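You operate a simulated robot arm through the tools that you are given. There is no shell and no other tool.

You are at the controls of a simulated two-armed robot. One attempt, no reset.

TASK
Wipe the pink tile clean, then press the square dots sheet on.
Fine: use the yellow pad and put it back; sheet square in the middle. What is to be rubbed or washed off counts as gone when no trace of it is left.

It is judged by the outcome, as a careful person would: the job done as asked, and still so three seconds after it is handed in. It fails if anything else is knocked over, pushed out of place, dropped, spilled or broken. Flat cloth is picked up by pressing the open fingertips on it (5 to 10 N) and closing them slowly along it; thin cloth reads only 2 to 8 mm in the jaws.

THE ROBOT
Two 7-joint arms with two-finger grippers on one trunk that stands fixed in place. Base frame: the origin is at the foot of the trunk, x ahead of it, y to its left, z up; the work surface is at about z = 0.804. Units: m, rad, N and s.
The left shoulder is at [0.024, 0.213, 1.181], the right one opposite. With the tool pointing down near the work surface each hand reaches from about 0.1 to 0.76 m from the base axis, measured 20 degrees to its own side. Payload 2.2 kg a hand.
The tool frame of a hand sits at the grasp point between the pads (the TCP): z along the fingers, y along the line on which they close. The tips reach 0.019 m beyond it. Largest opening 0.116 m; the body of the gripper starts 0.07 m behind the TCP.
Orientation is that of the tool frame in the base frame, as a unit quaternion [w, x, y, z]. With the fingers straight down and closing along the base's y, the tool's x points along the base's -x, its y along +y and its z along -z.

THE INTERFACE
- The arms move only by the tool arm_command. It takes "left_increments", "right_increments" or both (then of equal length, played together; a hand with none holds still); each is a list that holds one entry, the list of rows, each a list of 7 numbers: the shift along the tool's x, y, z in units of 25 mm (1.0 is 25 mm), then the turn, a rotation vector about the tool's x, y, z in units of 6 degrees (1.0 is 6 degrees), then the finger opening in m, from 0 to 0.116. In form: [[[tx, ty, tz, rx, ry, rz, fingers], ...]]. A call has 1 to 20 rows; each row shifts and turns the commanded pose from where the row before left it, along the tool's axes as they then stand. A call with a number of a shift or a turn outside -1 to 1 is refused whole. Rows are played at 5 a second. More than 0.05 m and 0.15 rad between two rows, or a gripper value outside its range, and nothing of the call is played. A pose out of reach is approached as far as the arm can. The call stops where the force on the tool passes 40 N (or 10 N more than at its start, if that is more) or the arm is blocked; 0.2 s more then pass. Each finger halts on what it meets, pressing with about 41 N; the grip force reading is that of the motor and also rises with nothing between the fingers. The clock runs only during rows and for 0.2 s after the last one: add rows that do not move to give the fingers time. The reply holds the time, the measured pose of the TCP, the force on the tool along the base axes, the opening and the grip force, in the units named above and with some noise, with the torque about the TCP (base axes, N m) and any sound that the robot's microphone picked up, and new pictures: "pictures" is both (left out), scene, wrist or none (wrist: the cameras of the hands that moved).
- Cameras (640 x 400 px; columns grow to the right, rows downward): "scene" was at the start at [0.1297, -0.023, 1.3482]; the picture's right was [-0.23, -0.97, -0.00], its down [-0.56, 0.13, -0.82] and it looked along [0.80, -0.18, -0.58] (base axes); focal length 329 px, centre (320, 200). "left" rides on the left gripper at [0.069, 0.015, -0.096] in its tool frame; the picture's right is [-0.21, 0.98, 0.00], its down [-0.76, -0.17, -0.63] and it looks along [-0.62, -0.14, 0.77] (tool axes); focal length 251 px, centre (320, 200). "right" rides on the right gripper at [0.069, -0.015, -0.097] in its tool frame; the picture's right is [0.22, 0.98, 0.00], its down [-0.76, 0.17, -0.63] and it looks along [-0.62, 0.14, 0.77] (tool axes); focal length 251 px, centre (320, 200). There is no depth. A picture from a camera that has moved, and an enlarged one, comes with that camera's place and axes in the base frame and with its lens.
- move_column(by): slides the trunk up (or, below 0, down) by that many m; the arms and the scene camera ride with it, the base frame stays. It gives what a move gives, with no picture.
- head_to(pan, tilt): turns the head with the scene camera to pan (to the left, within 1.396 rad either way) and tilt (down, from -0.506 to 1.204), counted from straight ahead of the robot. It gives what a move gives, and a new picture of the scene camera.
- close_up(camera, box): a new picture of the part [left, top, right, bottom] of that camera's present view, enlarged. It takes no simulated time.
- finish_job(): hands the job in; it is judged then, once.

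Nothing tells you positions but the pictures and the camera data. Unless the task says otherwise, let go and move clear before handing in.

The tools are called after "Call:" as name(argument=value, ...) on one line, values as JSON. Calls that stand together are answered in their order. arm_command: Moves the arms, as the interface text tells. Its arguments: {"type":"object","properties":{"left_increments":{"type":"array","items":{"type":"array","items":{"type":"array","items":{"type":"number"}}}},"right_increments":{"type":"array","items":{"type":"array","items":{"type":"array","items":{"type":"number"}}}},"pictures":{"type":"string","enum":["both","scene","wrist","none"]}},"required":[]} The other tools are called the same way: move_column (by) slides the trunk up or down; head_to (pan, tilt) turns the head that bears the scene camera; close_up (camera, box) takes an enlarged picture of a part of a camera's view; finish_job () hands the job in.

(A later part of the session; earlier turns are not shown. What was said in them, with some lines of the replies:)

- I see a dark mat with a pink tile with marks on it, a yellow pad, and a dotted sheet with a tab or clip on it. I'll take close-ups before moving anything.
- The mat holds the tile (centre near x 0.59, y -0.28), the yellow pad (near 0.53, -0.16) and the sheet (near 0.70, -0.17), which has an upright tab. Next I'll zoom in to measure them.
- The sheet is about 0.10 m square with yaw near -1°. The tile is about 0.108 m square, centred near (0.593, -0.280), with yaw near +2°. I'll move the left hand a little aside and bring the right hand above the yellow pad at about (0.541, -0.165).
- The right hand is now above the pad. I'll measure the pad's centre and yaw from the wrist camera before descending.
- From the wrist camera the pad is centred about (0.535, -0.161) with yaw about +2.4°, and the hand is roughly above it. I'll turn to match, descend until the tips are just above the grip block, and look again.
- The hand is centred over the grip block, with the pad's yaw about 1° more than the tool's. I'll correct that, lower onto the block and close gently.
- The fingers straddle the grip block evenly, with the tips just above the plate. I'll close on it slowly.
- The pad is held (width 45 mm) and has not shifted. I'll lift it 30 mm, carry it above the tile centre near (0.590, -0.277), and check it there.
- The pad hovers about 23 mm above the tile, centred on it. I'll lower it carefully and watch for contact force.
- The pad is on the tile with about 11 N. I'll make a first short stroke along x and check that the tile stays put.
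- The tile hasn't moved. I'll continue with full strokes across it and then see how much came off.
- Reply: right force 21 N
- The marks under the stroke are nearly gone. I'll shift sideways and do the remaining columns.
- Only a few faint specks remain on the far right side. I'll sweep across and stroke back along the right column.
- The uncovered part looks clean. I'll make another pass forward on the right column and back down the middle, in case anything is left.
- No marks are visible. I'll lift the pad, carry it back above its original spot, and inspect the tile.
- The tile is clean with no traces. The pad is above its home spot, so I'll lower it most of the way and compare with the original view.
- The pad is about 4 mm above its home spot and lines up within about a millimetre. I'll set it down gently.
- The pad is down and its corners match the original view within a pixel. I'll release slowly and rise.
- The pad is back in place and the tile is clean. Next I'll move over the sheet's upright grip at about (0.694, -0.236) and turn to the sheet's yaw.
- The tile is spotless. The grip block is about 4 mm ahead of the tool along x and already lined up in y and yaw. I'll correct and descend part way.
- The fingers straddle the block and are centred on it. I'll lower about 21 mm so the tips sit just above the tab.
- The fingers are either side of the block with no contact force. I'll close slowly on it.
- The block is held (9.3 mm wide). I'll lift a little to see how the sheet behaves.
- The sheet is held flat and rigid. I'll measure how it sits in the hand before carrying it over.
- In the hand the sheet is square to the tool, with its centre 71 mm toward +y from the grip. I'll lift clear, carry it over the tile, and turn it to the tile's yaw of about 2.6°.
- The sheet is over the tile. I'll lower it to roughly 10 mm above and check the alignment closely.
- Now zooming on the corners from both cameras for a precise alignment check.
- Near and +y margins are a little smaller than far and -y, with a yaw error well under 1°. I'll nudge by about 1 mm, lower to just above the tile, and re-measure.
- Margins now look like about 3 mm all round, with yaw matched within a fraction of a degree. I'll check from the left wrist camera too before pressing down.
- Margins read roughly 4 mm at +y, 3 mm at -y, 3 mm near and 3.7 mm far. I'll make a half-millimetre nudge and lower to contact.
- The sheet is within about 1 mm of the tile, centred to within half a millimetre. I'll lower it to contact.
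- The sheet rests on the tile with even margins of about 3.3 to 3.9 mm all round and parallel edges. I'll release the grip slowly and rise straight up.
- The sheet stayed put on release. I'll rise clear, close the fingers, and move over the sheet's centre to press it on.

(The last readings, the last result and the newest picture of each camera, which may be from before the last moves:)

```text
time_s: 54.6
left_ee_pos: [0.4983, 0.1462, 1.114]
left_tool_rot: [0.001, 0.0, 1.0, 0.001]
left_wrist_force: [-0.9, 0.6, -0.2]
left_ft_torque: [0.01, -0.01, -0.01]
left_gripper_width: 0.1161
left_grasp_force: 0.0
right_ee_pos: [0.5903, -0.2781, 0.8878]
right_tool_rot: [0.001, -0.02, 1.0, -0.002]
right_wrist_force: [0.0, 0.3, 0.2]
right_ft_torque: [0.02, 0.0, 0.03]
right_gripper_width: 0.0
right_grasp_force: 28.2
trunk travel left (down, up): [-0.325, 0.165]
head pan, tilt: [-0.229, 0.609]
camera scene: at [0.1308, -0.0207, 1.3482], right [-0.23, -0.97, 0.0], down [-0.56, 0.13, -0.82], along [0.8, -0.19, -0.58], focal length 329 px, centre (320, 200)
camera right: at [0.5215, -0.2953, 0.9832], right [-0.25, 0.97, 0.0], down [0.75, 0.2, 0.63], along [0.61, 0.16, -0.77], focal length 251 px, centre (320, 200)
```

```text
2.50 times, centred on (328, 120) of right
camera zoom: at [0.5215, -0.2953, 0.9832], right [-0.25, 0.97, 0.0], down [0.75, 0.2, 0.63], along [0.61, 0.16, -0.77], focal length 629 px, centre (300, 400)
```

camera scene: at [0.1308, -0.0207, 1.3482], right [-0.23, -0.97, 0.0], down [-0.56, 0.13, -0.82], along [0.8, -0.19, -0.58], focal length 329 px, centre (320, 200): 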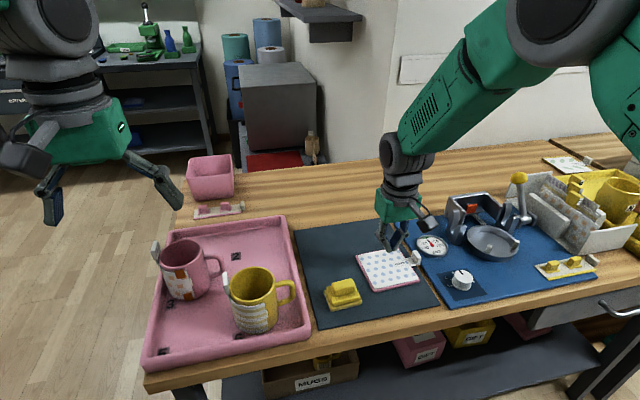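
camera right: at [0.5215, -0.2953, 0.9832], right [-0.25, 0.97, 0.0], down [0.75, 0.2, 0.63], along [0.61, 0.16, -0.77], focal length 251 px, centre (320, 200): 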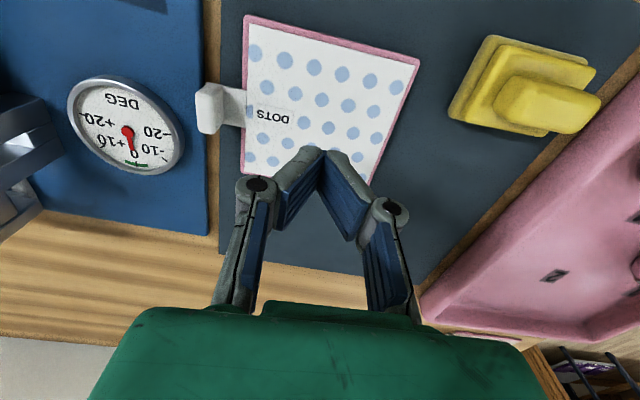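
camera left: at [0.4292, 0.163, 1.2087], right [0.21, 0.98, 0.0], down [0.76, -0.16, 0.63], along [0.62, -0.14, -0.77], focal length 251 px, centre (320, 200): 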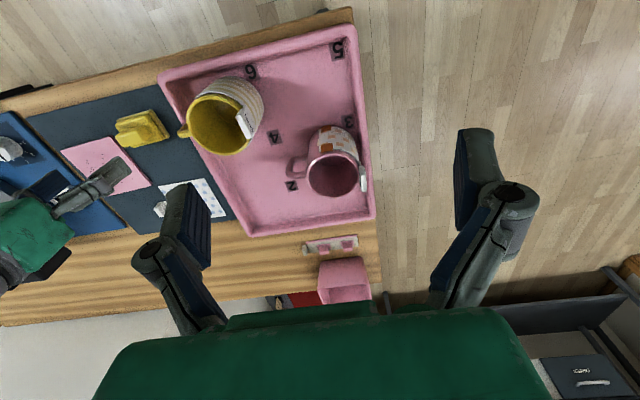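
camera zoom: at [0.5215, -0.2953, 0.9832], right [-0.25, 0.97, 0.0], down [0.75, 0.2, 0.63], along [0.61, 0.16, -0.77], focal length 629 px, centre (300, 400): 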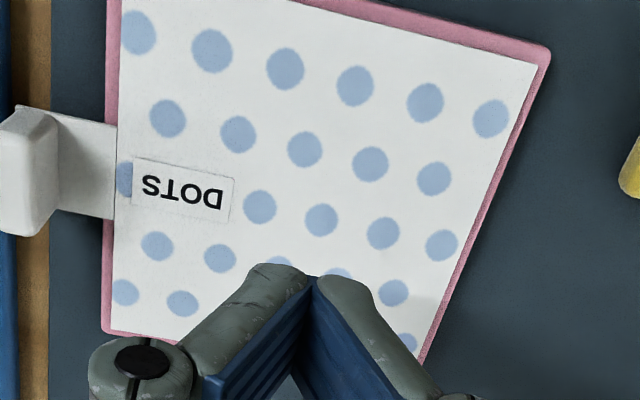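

Before pressing, I'll check the margins from this higher view.

Call:
close_up(camera="right", box=[225, 5, 433, 135])

Call:
close_up(camera="right", box=[225, 5, 289, 45])

Call:
close_up(camera="right", box=[370, 45, 434, 85])

Call:
close_up(camera="right", box=[230, 145, 294, 185])

Call:
close_up(camera="scene", box=[342, 240, 430, 295])

```text
3.08 times, centred on (329, 70) of right
camera zoom: at [0.5215, -0.2953, 0.9832], right [-0.25, 0.97, 0.0], down [0.75, 0.2, 0.63], along [0.61, 0.16, -0.77], focal length 774 px, centre (292, 600)
```

zoom: 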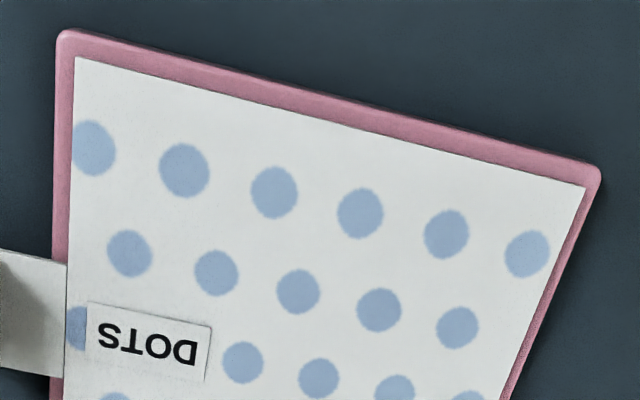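

```text
10.00 times, centred on (257, 25) of right
camera zoom: at [0.5215, -0.2953, 0.9832], right [-0.25, 0.97, 0.0], down [0.75, 0.2, 0.63], along [0.61, 0.16, -0.77], focal length 2514 px, centre (950, 1950)
```

zoom: 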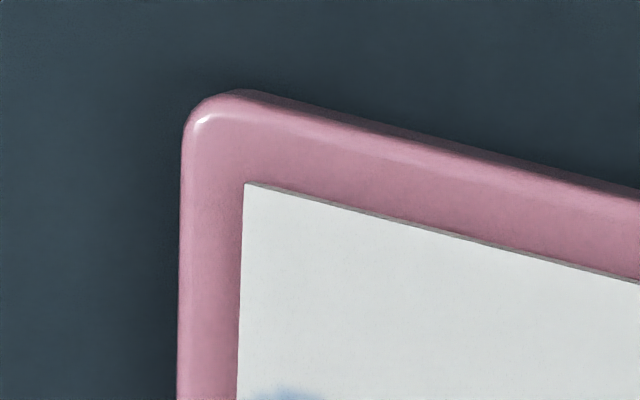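

```text
10.00 times, centred on (402, 65) of right
camera zoom: at [0.5215, -0.2953, 0.9832], right [-0.25, 0.97, 0.0], down [0.75, 0.2, 0.63], along [0.61, 0.16, -0.77], focal length 2514 px, centre (-500, 1550)
```

zoom: 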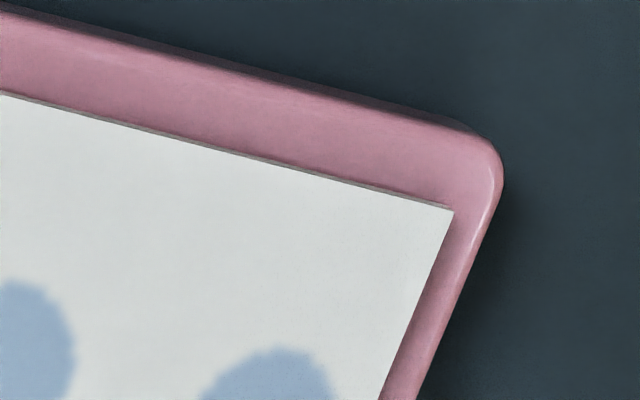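

```text
10.00 times, centred on (262, 165) of right
camera zoom: at [0.5215, -0.2953, 0.9832], right [-0.25, 0.97, 0.0], down [0.75, 0.2, 0.63], along [0.61, 0.16, -0.77], focal length 2514 px, centre (900, 550)
```

zoom: 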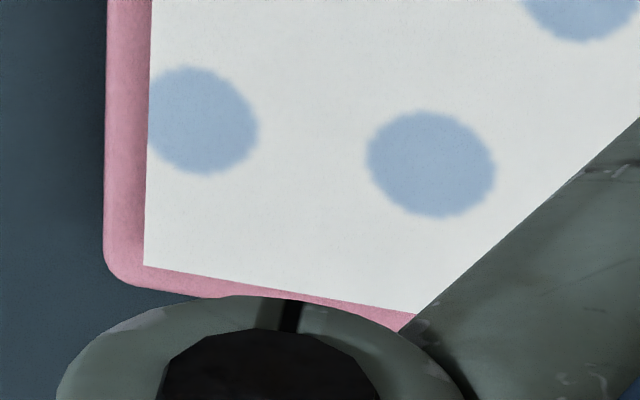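

```text
7.27 times, centred on (386, 268) of scene
camera zoom: at [0.1308, -0.0207, 1.3482], right [-0.23, -0.97, 0.0], down [-0.56, 0.13, -0.82], along [0.8, -0.19, -0.58], focal length 2392 px, centre (-160, -291)
```

zoom: 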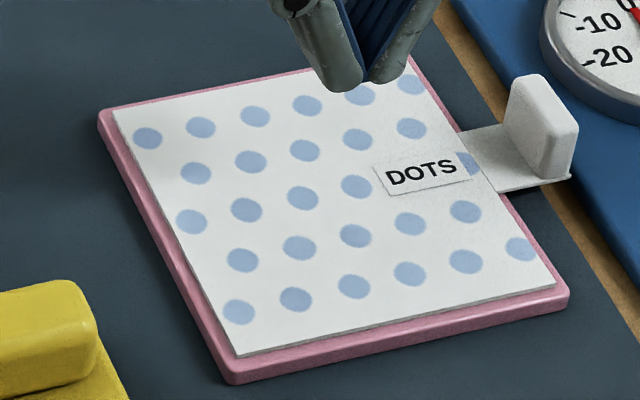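

The margins are 3.3 to 4.0 mm on all sides and the sheet is square to the tile. I'll press down at the sheet's centre with the closed fingertips.

Call:
arm_command(right_increments=[[[0, 0, 0.7, 0, 0, 0, 0.0], [0, 0, 0.7, 0, 0, 0, 0.0], [0, 0, 0.5, 0, 0, 0, 0.0], [0, 0, 0.1, 0, 0, 0, 0.0], [0, 0, 0.08, 0, 0, 0, 0.0], [0, 0, 0.04, 0, 0, 0, 0.0], [0, 0, 0, 0, 0, 0, 0.0]]], pictures="none")

Call:
close_up(camera="scene", box=[338, 225, 434, 295])

```text
time_s: 56.2
left_ee_pos: [0.4981, 0.1468, 1.1142]
left_tool_rot: [0.001, 0.0, 1.0, 0.0]
left_wrist_force: [0.3, 0.6, -0.1]
left_ft_torque: [-0.02, 0.02, -0.03]
left_gripper_width: 0.1158
left_grasp_force: 0.0
right_ee_pos: [0.5917, -0.2786, 0.8347]
right_tool_rot: [0.001, -0.02, 1.0, -0.001]
right_wrist_force: [1.3, 0.4, -0.6]
right_ft_torque: [0.0, 0.01, -0.02]
right_gripper_width: 0.0001
right_grasp_force: 28.4
trunk travel left (down, up): [-0.325, 0.165]
head pan, tilt: [-0.229, 0.609]
```

```text
5.71 times, centred on (386, 260) of scene
camera zoom: at [0.1309, -0.0207, 1.3482], right [-0.23, -0.97, 0.0], down [-0.56, 0.13, -0.82], along [0.8, -0.19, -0.58], focal length 1879 px, centre (-57, -143)
```

zoom: 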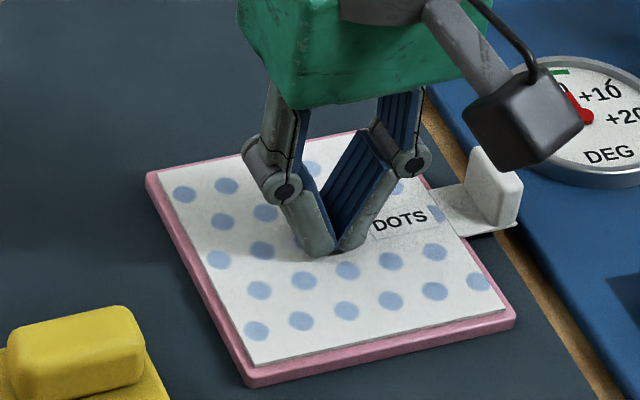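

Call:
arm_command(right_increments=[[[0, 0, 0.04, 0, 0, 0, 0.0], [0, 0, 0.04, 0, 0, 0, 0.0], [0, 0, 0, 0, 0, 0, 0.0]]], pictures="none")

```text
time_s: 57.0
left_ee_pos: [0.4999, 0.1463, 1.1133]
left_tool_rot: [0.002, -0.001, 1.0, 0.0]
left_wrist_force: [0.6, 1.1, -0.2]
left_ft_torque: [0.02, -0.02, 0.04]
left_gripper_width: 0.1159
left_grasp_force: 0.3
right_ee_pos: [0.5917, -0.2779, 0.8321]
right_tool_rot: [0.001, -0.02, 1.0, -0.001]
right_wrist_force: [0.2, -0.5, 0.0]
right_ft_torque: [0.01, 0.01, 0.0]
right_gripper_width: 0.0002
right_grasp_force: 28.4
trunk travel left (down, up): [-0.325, 0.165]
head pan, tilt: [-0.229, 0.609]
```

Call:
arm_command(right_increments=[[[0, 0, 0.03, 0, 0, 0, 0.0], [0, 0, 0.03, 0, 0, 0, 0.0], [0, 0, 0, 0, 0, 0, 0.0]]], pictures="none")

```text
time_s: 57.8
left_ee_pos: [0.4987, 0.1453, 1.1146]
left_tool_rot: [0.001, 0.0, 1.0, -0.001]
left_wrist_force: [0.1, -1.0, 0.3]
left_ft_torque: [0.0, 0.0, 0.0]
left_gripper_width: 0.1158
left_grasp_force: 0.0
right_ee_pos: [0.591, -0.2772, 0.8313]
right_tool_rot: [0.001, -0.021, 1.0, -0.001]
right_wrist_force: [-0.2, 0.0, 2.7]
right_ft_torque: [0.0, -0.01, 0.0]
right_gripper_width: 0.0059
right_grasp_force: 28.6
trunk travel left (down, up): [-0.325, 0.165]
head pan, tilt: [-0.229, 0.609]
```

Contact reads 2.7 N. I'll press a little more and watch the finger width.

Call:
arm_command(right_increments=[[[0, 0, 0.02, 0, 0, 0, 0.0], [0, 0, 0, 0, 0, 0, 0.0]]], pictures="none")

Call:
close_up(camera="scene", box=[346, 235, 426, 285])

Call:
close_up(camera="right", box=[240, 100, 400, 200])

```text
time_s: 58.4
left_ee_pos: [0.4981, 0.1456, 1.1139]
left_tool_rot: [0.001, 0.001, 1.0, -0.001]
left_wrist_force: [-1.1, 0.1, 0.8]
left_ft_torque: [-0.04, -0.01, 0.0]
left_gripper_width: 0.1157
left_grasp_force: 0.0
right_ee_pos: [0.5909, -0.2786, 0.8309]
right_tool_rot: [0.001, -0.02, 1.0, -0.001]
right_wrist_force: [0.0, -0.3, 5.5]
right_ft_torque: [-0.02, -0.03, 0.0]
right_gripper_width: 0.0059
right_grasp_force: 28.6
trunk travel left (down, up): [-0.325, 0.165]
head pan, tilt: [-0.229, 0.609]
```

```text
8.00 times, centred on (386, 260) of scene
camera zoom: at [0.13, -0.0203, 1.3483], right [-0.23, -0.97, 0.0], down [-0.56, 0.13, -0.82], along [0.8, -0.19, -0.58], focal length 2631 px, centre (-208, -280)
```

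zoom: 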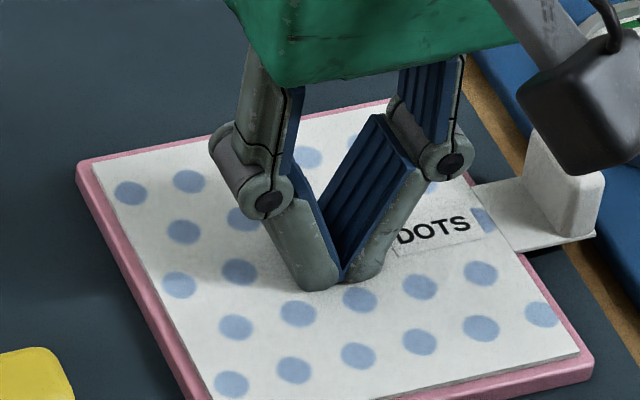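

```text
4.00 times, centred on (320, 150) of right
camera zoom: at [0.5218, -0.2948, 0.9267], right [-0.25, 0.97, 0.0], down [0.75, 0.2, 0.63], along [0.61, 0.16, -0.77], focal length 1006 px, centre (320, 400)
```

zoom: 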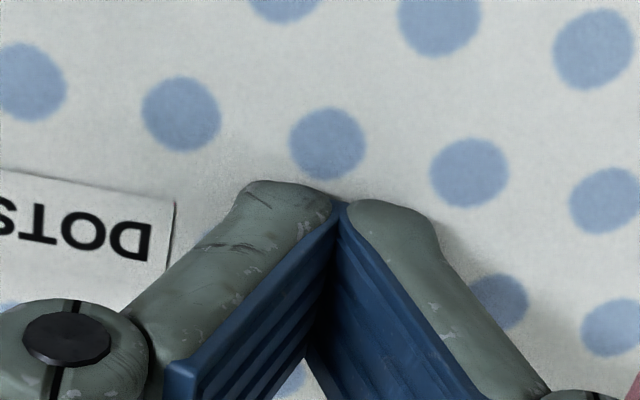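

The press is stable at 5.5 N and the sheet isn't moving. I'll press to about 12 N and hold briefly.

Call:
arm_command(right_increments=[[[0, 0, 0.02, 0, 0, 0, 0.0], [0, 0, 0.02, 0, 0, 0, 0.0], [0, 0, 0, 0, 0, 0, 0.0], [0, 0, 0, 0, 0, 0, 0.0], [0, 0, 0, 0, 0, 0, 0.0]]], pictures="none")

Call:
close_up(camera="scene", box=[346, 235, 426, 285])

```text
time_s: 59.6
left_ee_pos: [0.4983, 0.1461, 1.1145]
left_tool_rot: [0.001, 0.0, 1.0, -0.001]
left_wrist_force: [-0.3, -0.3, -0.8]
left_ft_torque: [0.0, 0.0, -0.01]
left_gripper_width: 0.1162
left_grasp_force: 0.1
right_ee_pos: [0.59, -0.2778, 0.8299]
right_tool_rot: [0.001, -0.019, 1.0, -0.001]
right_wrist_force: [0.3, 0.0, 9.0]
right_ft_torque: [0.03, 0.01, 0.03]
right_gripper_width: 0.0059
right_grasp_force: 29.2
trunk travel left (down, up): [-0.325, 0.165]
head pan, tilt: [-0.229, 0.609]
```

```text
8.00 times, centred on (386, 260) of scene
camera zoom: at [0.1294, -0.0198, 1.3484], right [-0.23, -0.97, 0.0], down [-0.56, 0.13, -0.82], along [0.8, -0.19, -0.57], focal length 2631 px, centre (-208, -280)
```

zoom: 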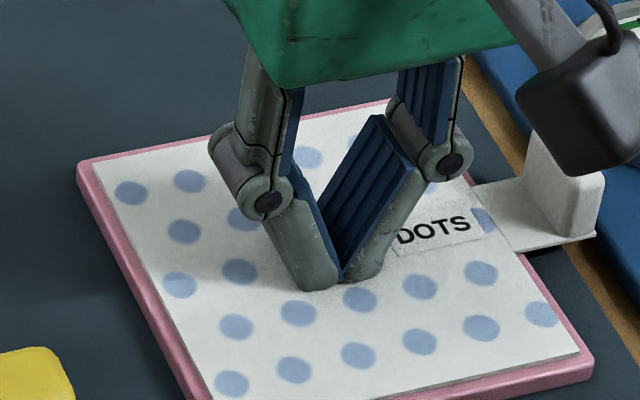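

Call:
arm_command(right_increments=[[[0, 0, 0.03, 0, 0, 0, 0.0], [0, 0, 0.03, 0, 0, 0, 0.0], [0, 0, 0.02, 0, 0, 0, 0.0], [0, 0, 0, 0, 0, 0, 0.0], [0, 0, 0, 0, 0, 0, 0.0], [0, 0, 0, 0, 0, 0, 0.0], [0, 0, 0, 0, 0, 0, 0.0]]], pictures="none")

Call:
close_up(camera="scene", box=[346, 235, 426, 285])

```text
time_s: 61.2
left_ee_pos: [0.4973, 0.1471, 1.1144]
left_tool_rot: [0.002, 0.001, 1.0, -0.001]
left_wrist_force: [0.4, 0.8, 0.2]
left_ft_torque: [0.0, 0.01, -0.01]
left_gripper_width: 0.116
left_grasp_force: 0.1
right_ee_pos: [0.5904, -0.277, 0.8293]
right_tool_rot: [0.002, -0.02, 1.0, 0.0]
right_wrist_force: [1.7, -2.1, 19.3]
right_ft_torque: [-0.02, -0.01, 0.0]
right_gripper_width: 0.0061
right_grasp_force: 28.1
trunk travel left (down, up): [-0.325, 0.165]
head pan, tilt: [-0.229, 0.609]
```

```text
8.00 times, centred on (386, 260) of scene
camera zoom: at [0.128, -0.0193, 1.3486], right [-0.23, -0.97, 0.0], down [-0.56, 0.13, -0.82], along [0.8, -0.19, -0.57], focal length 2631 px, centre (-208, -280)
```

zoom: 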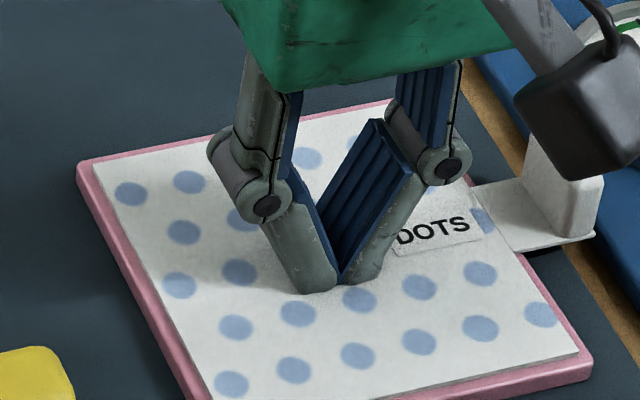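

The sheet took about 19 N at the centre without moving. I'll lift off, check it, and press the other areas so it is on all over.

Call:
arm_command(right_increments=[[[0, 0, -0.2, 0, 0, 0, 0.0], [0, 0, -0.5, 0, 0, 0, 0.0], [0, 0, -0.3, 0, 0, 0, 0.0], [0, 0, 0, 0, 0, 0, 0.0]]], pictures="both")

Call:
close_up(camera="scene", box=[338, 225, 434, 295])

```text
time_s: 62.2
left_ee_pos: [0.4987, 0.1464, 1.113]
left_tool_rot: [0.001, 0.001, 1.0, 0.0]
left_wrist_force: [-0.3, 0.7, -0.1]
left_ft_torque: [0.0, 0.03, 0.03]
left_gripper_width: 0.116
left_grasp_force: 0.1
right_ee_pos: [0.5914, -0.2789, 0.8509]
right_tool_rot: [0.0, -0.021, 1.0, -0.001]
right_wrist_force: [-0.6, 0.7, 0.1]
right_ft_torque: [0.0, -0.03, -0.03]
right_gripper_width: 0.0
right_grasp_force: 28.8
trunk travel left (down, up): [-0.325, 0.165]
head pan, tilt: [-0.229, 0.609]
camera scene: at [0.1312, -0.0207, 1.3481], right [-0.23, -0.97, 0.0], down [-0.56, 0.13, -0.82], along [0.8, -0.19, -0.58], focal length 329 px, centre (320, 200)
camera right: at [0.5218, -0.2952, 0.9476], right [-0.25, 0.97, 0.0], down [0.75, 0.2, 0.63], along [0.61, 0.16, -0.77], focal length 251 px, centre (320, 200)
```

scene: 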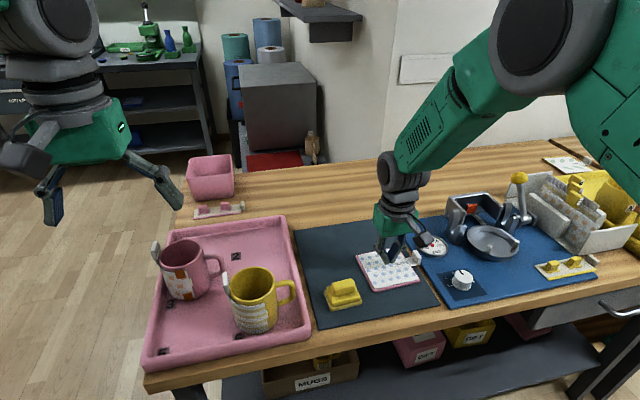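
right: 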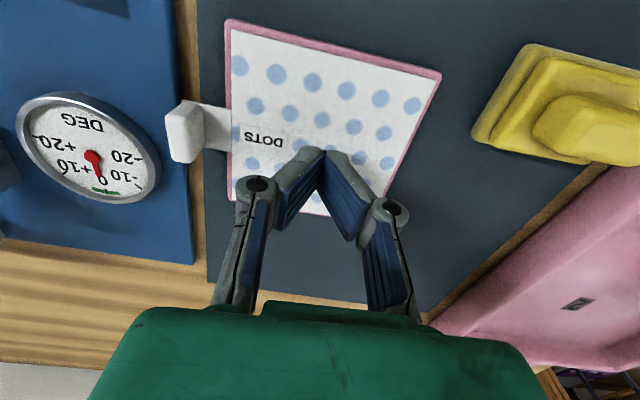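

```text
5.71 times, centred on (386, 260) of scene
camera zoom: at [0.1312, -0.0207, 1.3481], right [-0.23, -0.97, 0.0], down [-0.56, 0.13, -0.82], along [0.8, -0.19, -0.58], focal length 1879 px, centre (-57, -143)
```

zoom: 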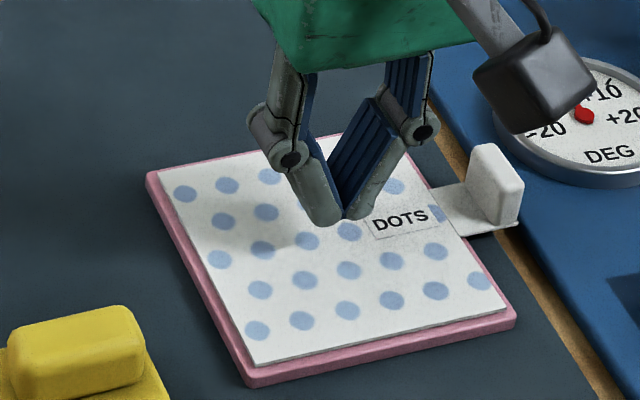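

The sheet is unmoved. I'll press the four quarters in turn, starting with the far +y quarter.

Call:
arm_command(right_increments=[[[-0.5, 0.44, 0, 0, 0, 0, 0.0], [-0.5, 0.44, 0, 0, 0, 0, 0.0], [0, 0, 0.4, 0, 0, 0, 0.0], [0, 0, 0.35, 0, 0, 0, 0.0], [0, 0, 0.1, 0, 0, 0, 0.0], [0, 0, 0.05, 0, 0, 0, 0.0], [0, 0, 0, 0, 0, 0, 0.0]]], pictures="none")

Call:
close_up(camera="scene", box=[338, 225, 434, 295])

```text
time_s: 63.8
left_ee_pos: [0.4991, 0.1451, 1.1145]
left_tool_rot: [0.001, 0.0, 1.0, -0.001]
left_wrist_force: [0.3, -1.3, -0.4]
left_ft_torque: [0.01, -0.03, -0.03]
left_gripper_width: 0.1159
left_grasp_force: 0.0
right_ee_pos: [0.6151, -0.256, 0.8313]
right_tool_rot: [0.002, -0.019, 1.0, 0.0]
right_wrist_force: [0.2, -0.6, 5.0]
right_ft_torque: [-0.04, 0.03, 0.01]
right_gripper_width: 0.006
right_grasp_force: 29.0
trunk travel left (down, up): [-0.325, 0.165]
head pan, tilt: [-0.229, 0.609]
```

```text
5.71 times, centred on (386, 260) of scene
camera zoom: at [0.1302, -0.0204, 1.3483], right [-0.23, -0.97, 0.0], down [-0.56, 0.13, -0.82], along [0.8, -0.19, -0.58], focal length 1879 px, centre (-57, -143)
```

zoom: 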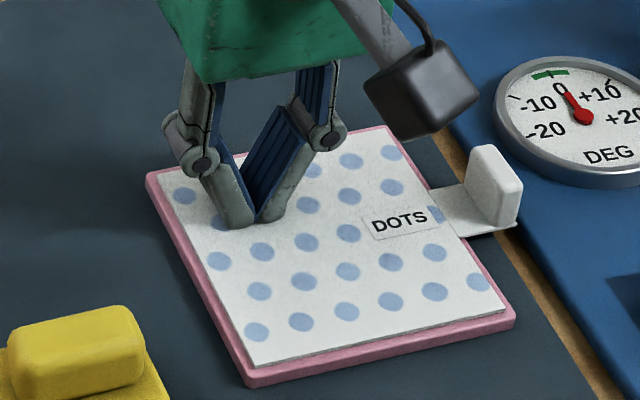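

Call:
arm_command(right_increments=[[[0, 0, 0.04, 0, 0, 0, 0.0], [0, 0, 0, 0, 0, 0, 0.0], [0, 0, -0.24, 0, 0, 0, 0.0], [0, 0, -0.3, 0, 0, 0, 0.0], [0.5, 0, 0, 0, 0, 0, 0.0], [0.5, 0, 0, 0, 0, 0, 0.0], [0.5, 0, 0, 0, 0, 0, 0.0], [0.5, 0, 0, 0, 0, 0, 0.0], [0, 0, 0.3, 0, 0, 0, 0.0], [0, 0, 0.15, 0, 0, 0, 0.0], [0, 0, 0.03, 0, 0, 0, 0.0], [0, 0, 0, 0, 0, 0, 0.0]]], pictures="none")

Call:
close_up(camera="scene", box=[338, 225, 434, 295])

```text
time_s: 66.4
left_ee_pos: [0.4981, 0.1476, 1.1149]
left_tool_rot: [0.001, 0.0, 1.0, -0.001]
left_wrist_force: [-0.1, -0.5, -0.2]
left_ft_torque: [-0.01, 0.02, 0.02]
left_gripper_width: 0.1162
left_grasp_force: 0.1
right_ee_pos: [0.5638, -0.2566, 0.8314]
right_tool_rot: [0.001, -0.019, 1.0, -0.001]
right_wrist_force: [0.1, 0.1, 3.4]
right_ft_torque: [-0.01, 0.02, 0.01]
right_gripper_width: 0.0059
right_grasp_force: 28.7
trunk travel left (down, up): [-0.325, 0.165]
head pan, tilt: [-0.229, 0.609]
```

```text
5.71 times, centred on (386, 260) of scene
camera zoom: at [0.1303, -0.0203, 1.3483], right [-0.23, -0.97, 0.0], down [-0.56, 0.13, -0.82], along [0.8, -0.19, -0.58], focal length 1879 px, centre (-57, -143)
```

zoom: 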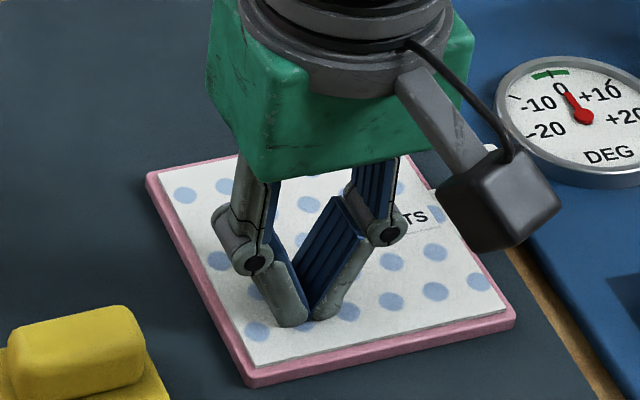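

Call:
arm_command(right_increments=[[[0, 0, 0.05, 0, 0, 0, 0.0], [0, 0, 0, 0, 0, 0, 0.0], [0, 0, -0.25, 0, 0, 0, 0.0], [0, 0, -0.35, 0, 0, 0, 0.0], [0, -0.4, 0, 0, 0, 0, 0.0], [0, -0.4, 0, 0, 0, 0, 0.0], [0, -0.4, 0, 0, 0, 0, 0.0], [0, -0.4, 0, 0, 0, 0, 0.0], [0, 0, 0.35, 0, 0, 0, 0.0], [0, 0, 0.17, 0, 0, 0, 0.0], [0, 0, 0.03, 0, 0, 0, 0.0], [0, 0, 0, 0, 0, 0, 0.0]]], pictures="none")

Call:
close_up(camera="scene", box=[338, 225, 434, 295])

```text
time_s: 69.0
left_ee_pos: [0.498, 0.1459, 1.1129]
left_tool_rot: [0.001, 0.0, 1.0, -0.001]
left_wrist_force: [-0.5, 0.5, 0.0]
left_ft_torque: [-0.01, -0.01, 0.01]
left_gripper_width: 0.1158
left_grasp_force: 0.0
right_ee_pos: [0.5663, -0.2982, 0.8318]
right_tool_rot: [0.001, -0.02, 1.0, -0.001]
right_wrist_force: [-0.8, -0.9, 3.2]
right_ft_torque: [0.0, 0.01, 0.02]
right_gripper_width: 0.0058
right_grasp_force: 28.9
trunk travel left (down, up): [-0.325, 0.165]
head pan, tilt: [-0.229, 0.609]
```

```text
5.71 times, centred on (386, 260) of scene
camera zoom: at [0.1301, -0.0207, 1.3483], right [-0.23, -0.97, 0.0], down [-0.56, 0.13, -0.82], along [0.8, -0.19, -0.58], focal length 1879 px, centre (-57, -143)
```

zoom: 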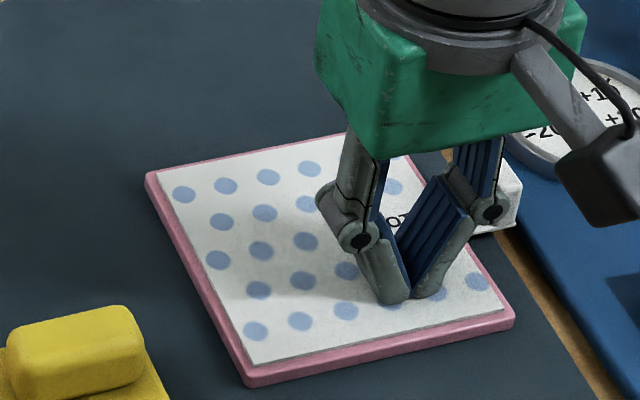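

Call:
arm_command(right_increments=[[[0, 0, 0.05, 0, 0, 0, 0.0], [0, 0, 0, 0, 0, 0, 0.0], [0, 0, -0.25, 0, 0, 0, 0.0], [0, 0, -0.6, 0, 0, 0, 0.0], [-0.5, 0.08, 0, 0, 0, 0, 0.0], [-0.5, 0.08, 0, 0, 0, 0, 0.0], [-0.5, 0.08, 0, 0, 0, 0, 0.0], [-0.5, 0.0, 0, 0, 0, 0, 0.0], [0, 0, 0.4, 0, 0, 0, 0.0], [0, 0, 0.3, 0, 0, 0, 0.0], [0, 0, 0.1, 0, 0, 0, 0.0], [0, 0, 0.04, 0, 0, 0, 0.0], [0, 0, 0, 0, 0, 0, 0.0]]], pictures="none")

Call:
close_up(camera="scene", box=[338, 225, 434, 295])

```text
time_s: 71.8
left_ee_pos: [0.4986, 0.1467, 1.1141]
left_tool_rot: [0.001, 0.0, 1.0, -0.001]
left_wrist_force: [0.2, -0.3, 0.4]
left_ft_torque: [0.0, -0.03, -0.01]
left_gripper_width: 0.1161
left_grasp_force: 0.0
right_ee_pos: [0.6173, -0.2895, 0.8307]
right_tool_rot: [0.002, -0.02, 1.0, 0.0]
right_wrist_force: [-0.5, 0.1, 7.2]
right_ft_torque: [-0.02, -0.02, 0.01]
right_gripper_width: 0.0062
right_grasp_force: 27.9
trunk travel left (down, up): [-0.325, 0.165]
head pan, tilt: [-0.229, 0.609]
```

```text
5.71 times, centred on (386, 260) of scene
camera zoom: at [0.1296, -0.0202, 1.3484], right [-0.23, -0.97, 0.0], down [-0.56, 0.13, -0.82], along [0.8, -0.19, -0.58], focal length 1879 px, centre (-57, -143)
```

zoom: 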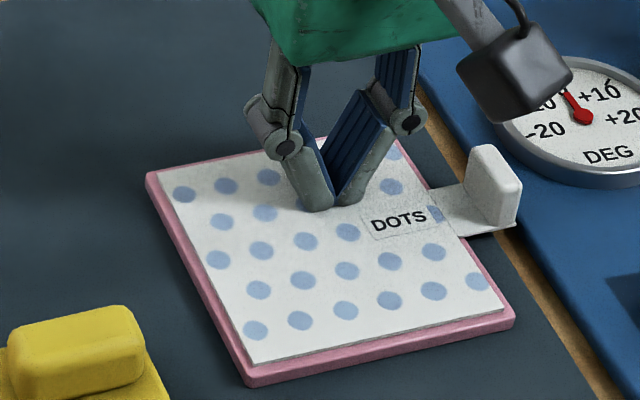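

All quarters have been pressed and the sheet has stayed in place. I'll lift straight up and back the right hand clear, then do a final check.

Call:
arm_command(right_increments=[[[0, 0, -0.3, 0, 0, 0, 0.0], [0, 0, -0.8, 0, 0, 0, 0.0], [0, 0, -1.0, 0, 0, 0, 0.0], [0, 0, -1.0, 0, 0, 0, 0.0], [0, 0, -1.0, 0, 0, 0, 0.0], [0, 0, -1.0, 0, 0, 0, 0.0], [0, 0, -1.0, 0, 0, 0, 0.0], [0, 0, -1.0, 0, 0, 0, 0.0], [0.8, -0.6, -0.4, 0, 0, 0, 0.0], [0.8, -0.6, -0.4, 0, 0, 0, 0.0], [0.8, -0.6, -0.4, 0, 0, 0, 0.0], [0.8, -0.6, -0.4, 0, 0, 0, 0.0], [0.8, -0.6, -0.4, 0, 0, 0, 0.0], [0.8, -0.6, 0, 0, 0, 0, 0.0], [0, 0, 0, 0, 0, 0, 0.0], [0, 0, 0, 0, 0, 0, 0.0]]], pictures="both")

Call:
close_up(camera="scene", box=[338, 225, 434, 295])

Call:
close_up(camera="scene", box=[280, 210, 460, 330])

Call:
close_up(camera="scene", box=[300, 255, 396, 315])

```text
time_s: 75.2
left_ee_pos: [0.4979, 0.146, 1.1135]
left_tool_rot: [0.001, 0.0, 1.0, 0.0]
left_wrist_force: [-0.1, 0.1, 1.0]
left_ft_torque: [0.01, -0.03, 0.0]
left_gripper_width: 0.1159
left_grasp_force: 0.0
right_ee_pos: [0.4992, -0.3843, 1.0577]
right_tool_rot: [0.001, -0.019, 1.0, 0.0]
right_wrist_force: [0.5, 0.0, 0.7]
right_ft_torque: [-0.03, -0.01, 0.0]
right_gripper_width: 0.0
right_grasp_force: 28.1
trunk travel left (down, up): [-0.325, 0.165]
head pan, tilt: [-0.229, 0.609]
camera scene: at [0.1299, -0.0214, 1.3482], right [-0.23, -0.97, 0.0], down [-0.56, 0.13, -0.82], along [0.8, -0.19, -0.58], focal length 329 px, centre (320, 200)
camera right: at [0.4302, -0.4005, 1.1529], right [-0.25, 0.97, 0.0], down [0.75, 0.2, 0.63], along [0.61, 0.16, -0.77], focal length 251 px, centre (320, 200)
```

scene: 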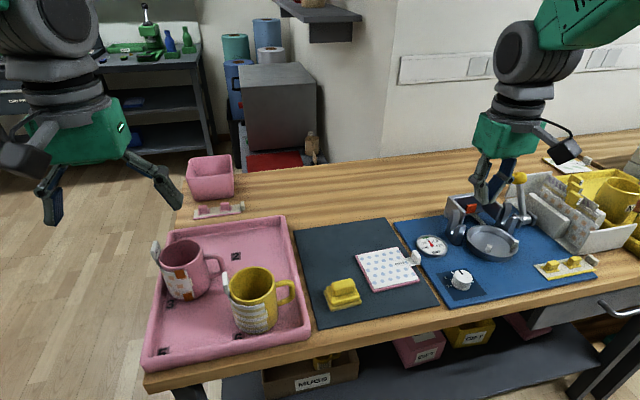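
right: 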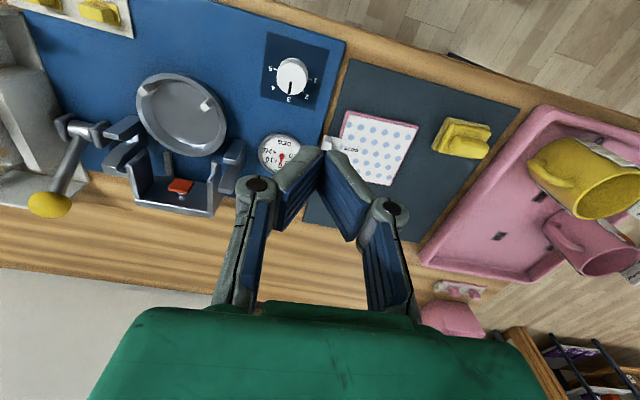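

```text
5.71 times, centred on (386, 260) of scene
camera zoom: at [0.1299, -0.0214, 1.3482], right [-0.23, -0.97, 0.0], down [-0.56, 0.13, -0.82], along [0.8, -0.19, -0.58], focal length 1879 px, centre (-57, -143)
```

zoom: 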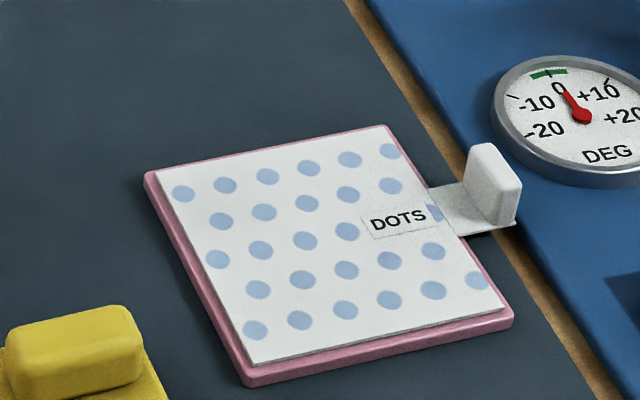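

```text
3.33 times, centred on (370, 270) of scene
camera zoom: at [0.1299, -0.0214, 1.3482], right [-0.23, -0.97, 0.0], down [-0.56, 0.13, -0.82], along [0.8, -0.19, -0.58], focal length 1096 px, centre (153, -33)
```

zoom: 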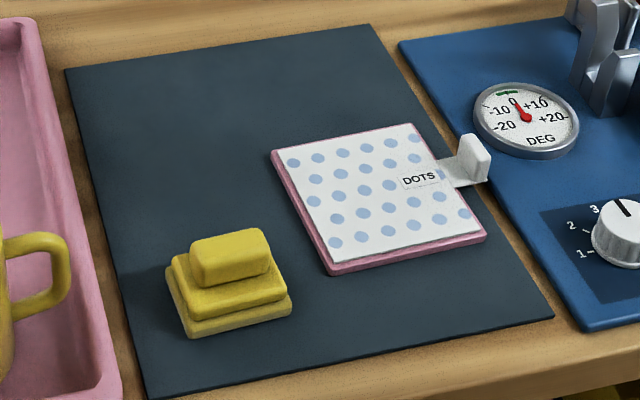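

```text
6.67 times, centred on (348, 285) of scene
camera zoom: at [0.1299, -0.0214, 1.3482], right [-0.23, -0.97, 0.0], down [-0.56, 0.13, -0.82], along [0.8, -0.19, -0.58], focal length 2193 px, centre (133, -367)
```

zoom: 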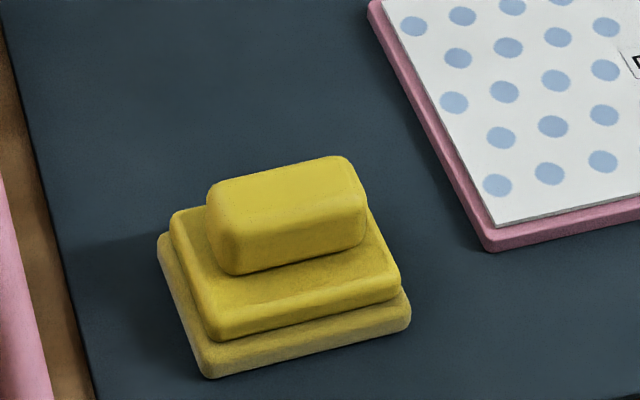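

The tile is clean, the pad is back at its original spot, and the dots sheet is pressed on square in the middle of the tile. Both hands are clear and nothing else has moved, so I'm handing the job in.

Call:
finish_job()

```text
The job is handed in.
```

The pink tile is wiped clean and the square dots sheet is pressed on in the middle of it.

- **Wiping:** I used the yellow pad over the whole tile in several passes. Close-ups from the scene and right-hand cameras showed no marks left before the sheet went on.
- **Pad:** It is back where it started. Its corners matched the original camera view to within a pixel when I set it down.
- **Sheet:** It sits square to the tile, with margins of about 3.3 to 4.0 mm on all sides. I pressed it at the centre with about 19 N, then more lightly in each quarter, and it did not move.

Nothing else was knocked or moved. Both hands had let go and were clear when I handed the job in.
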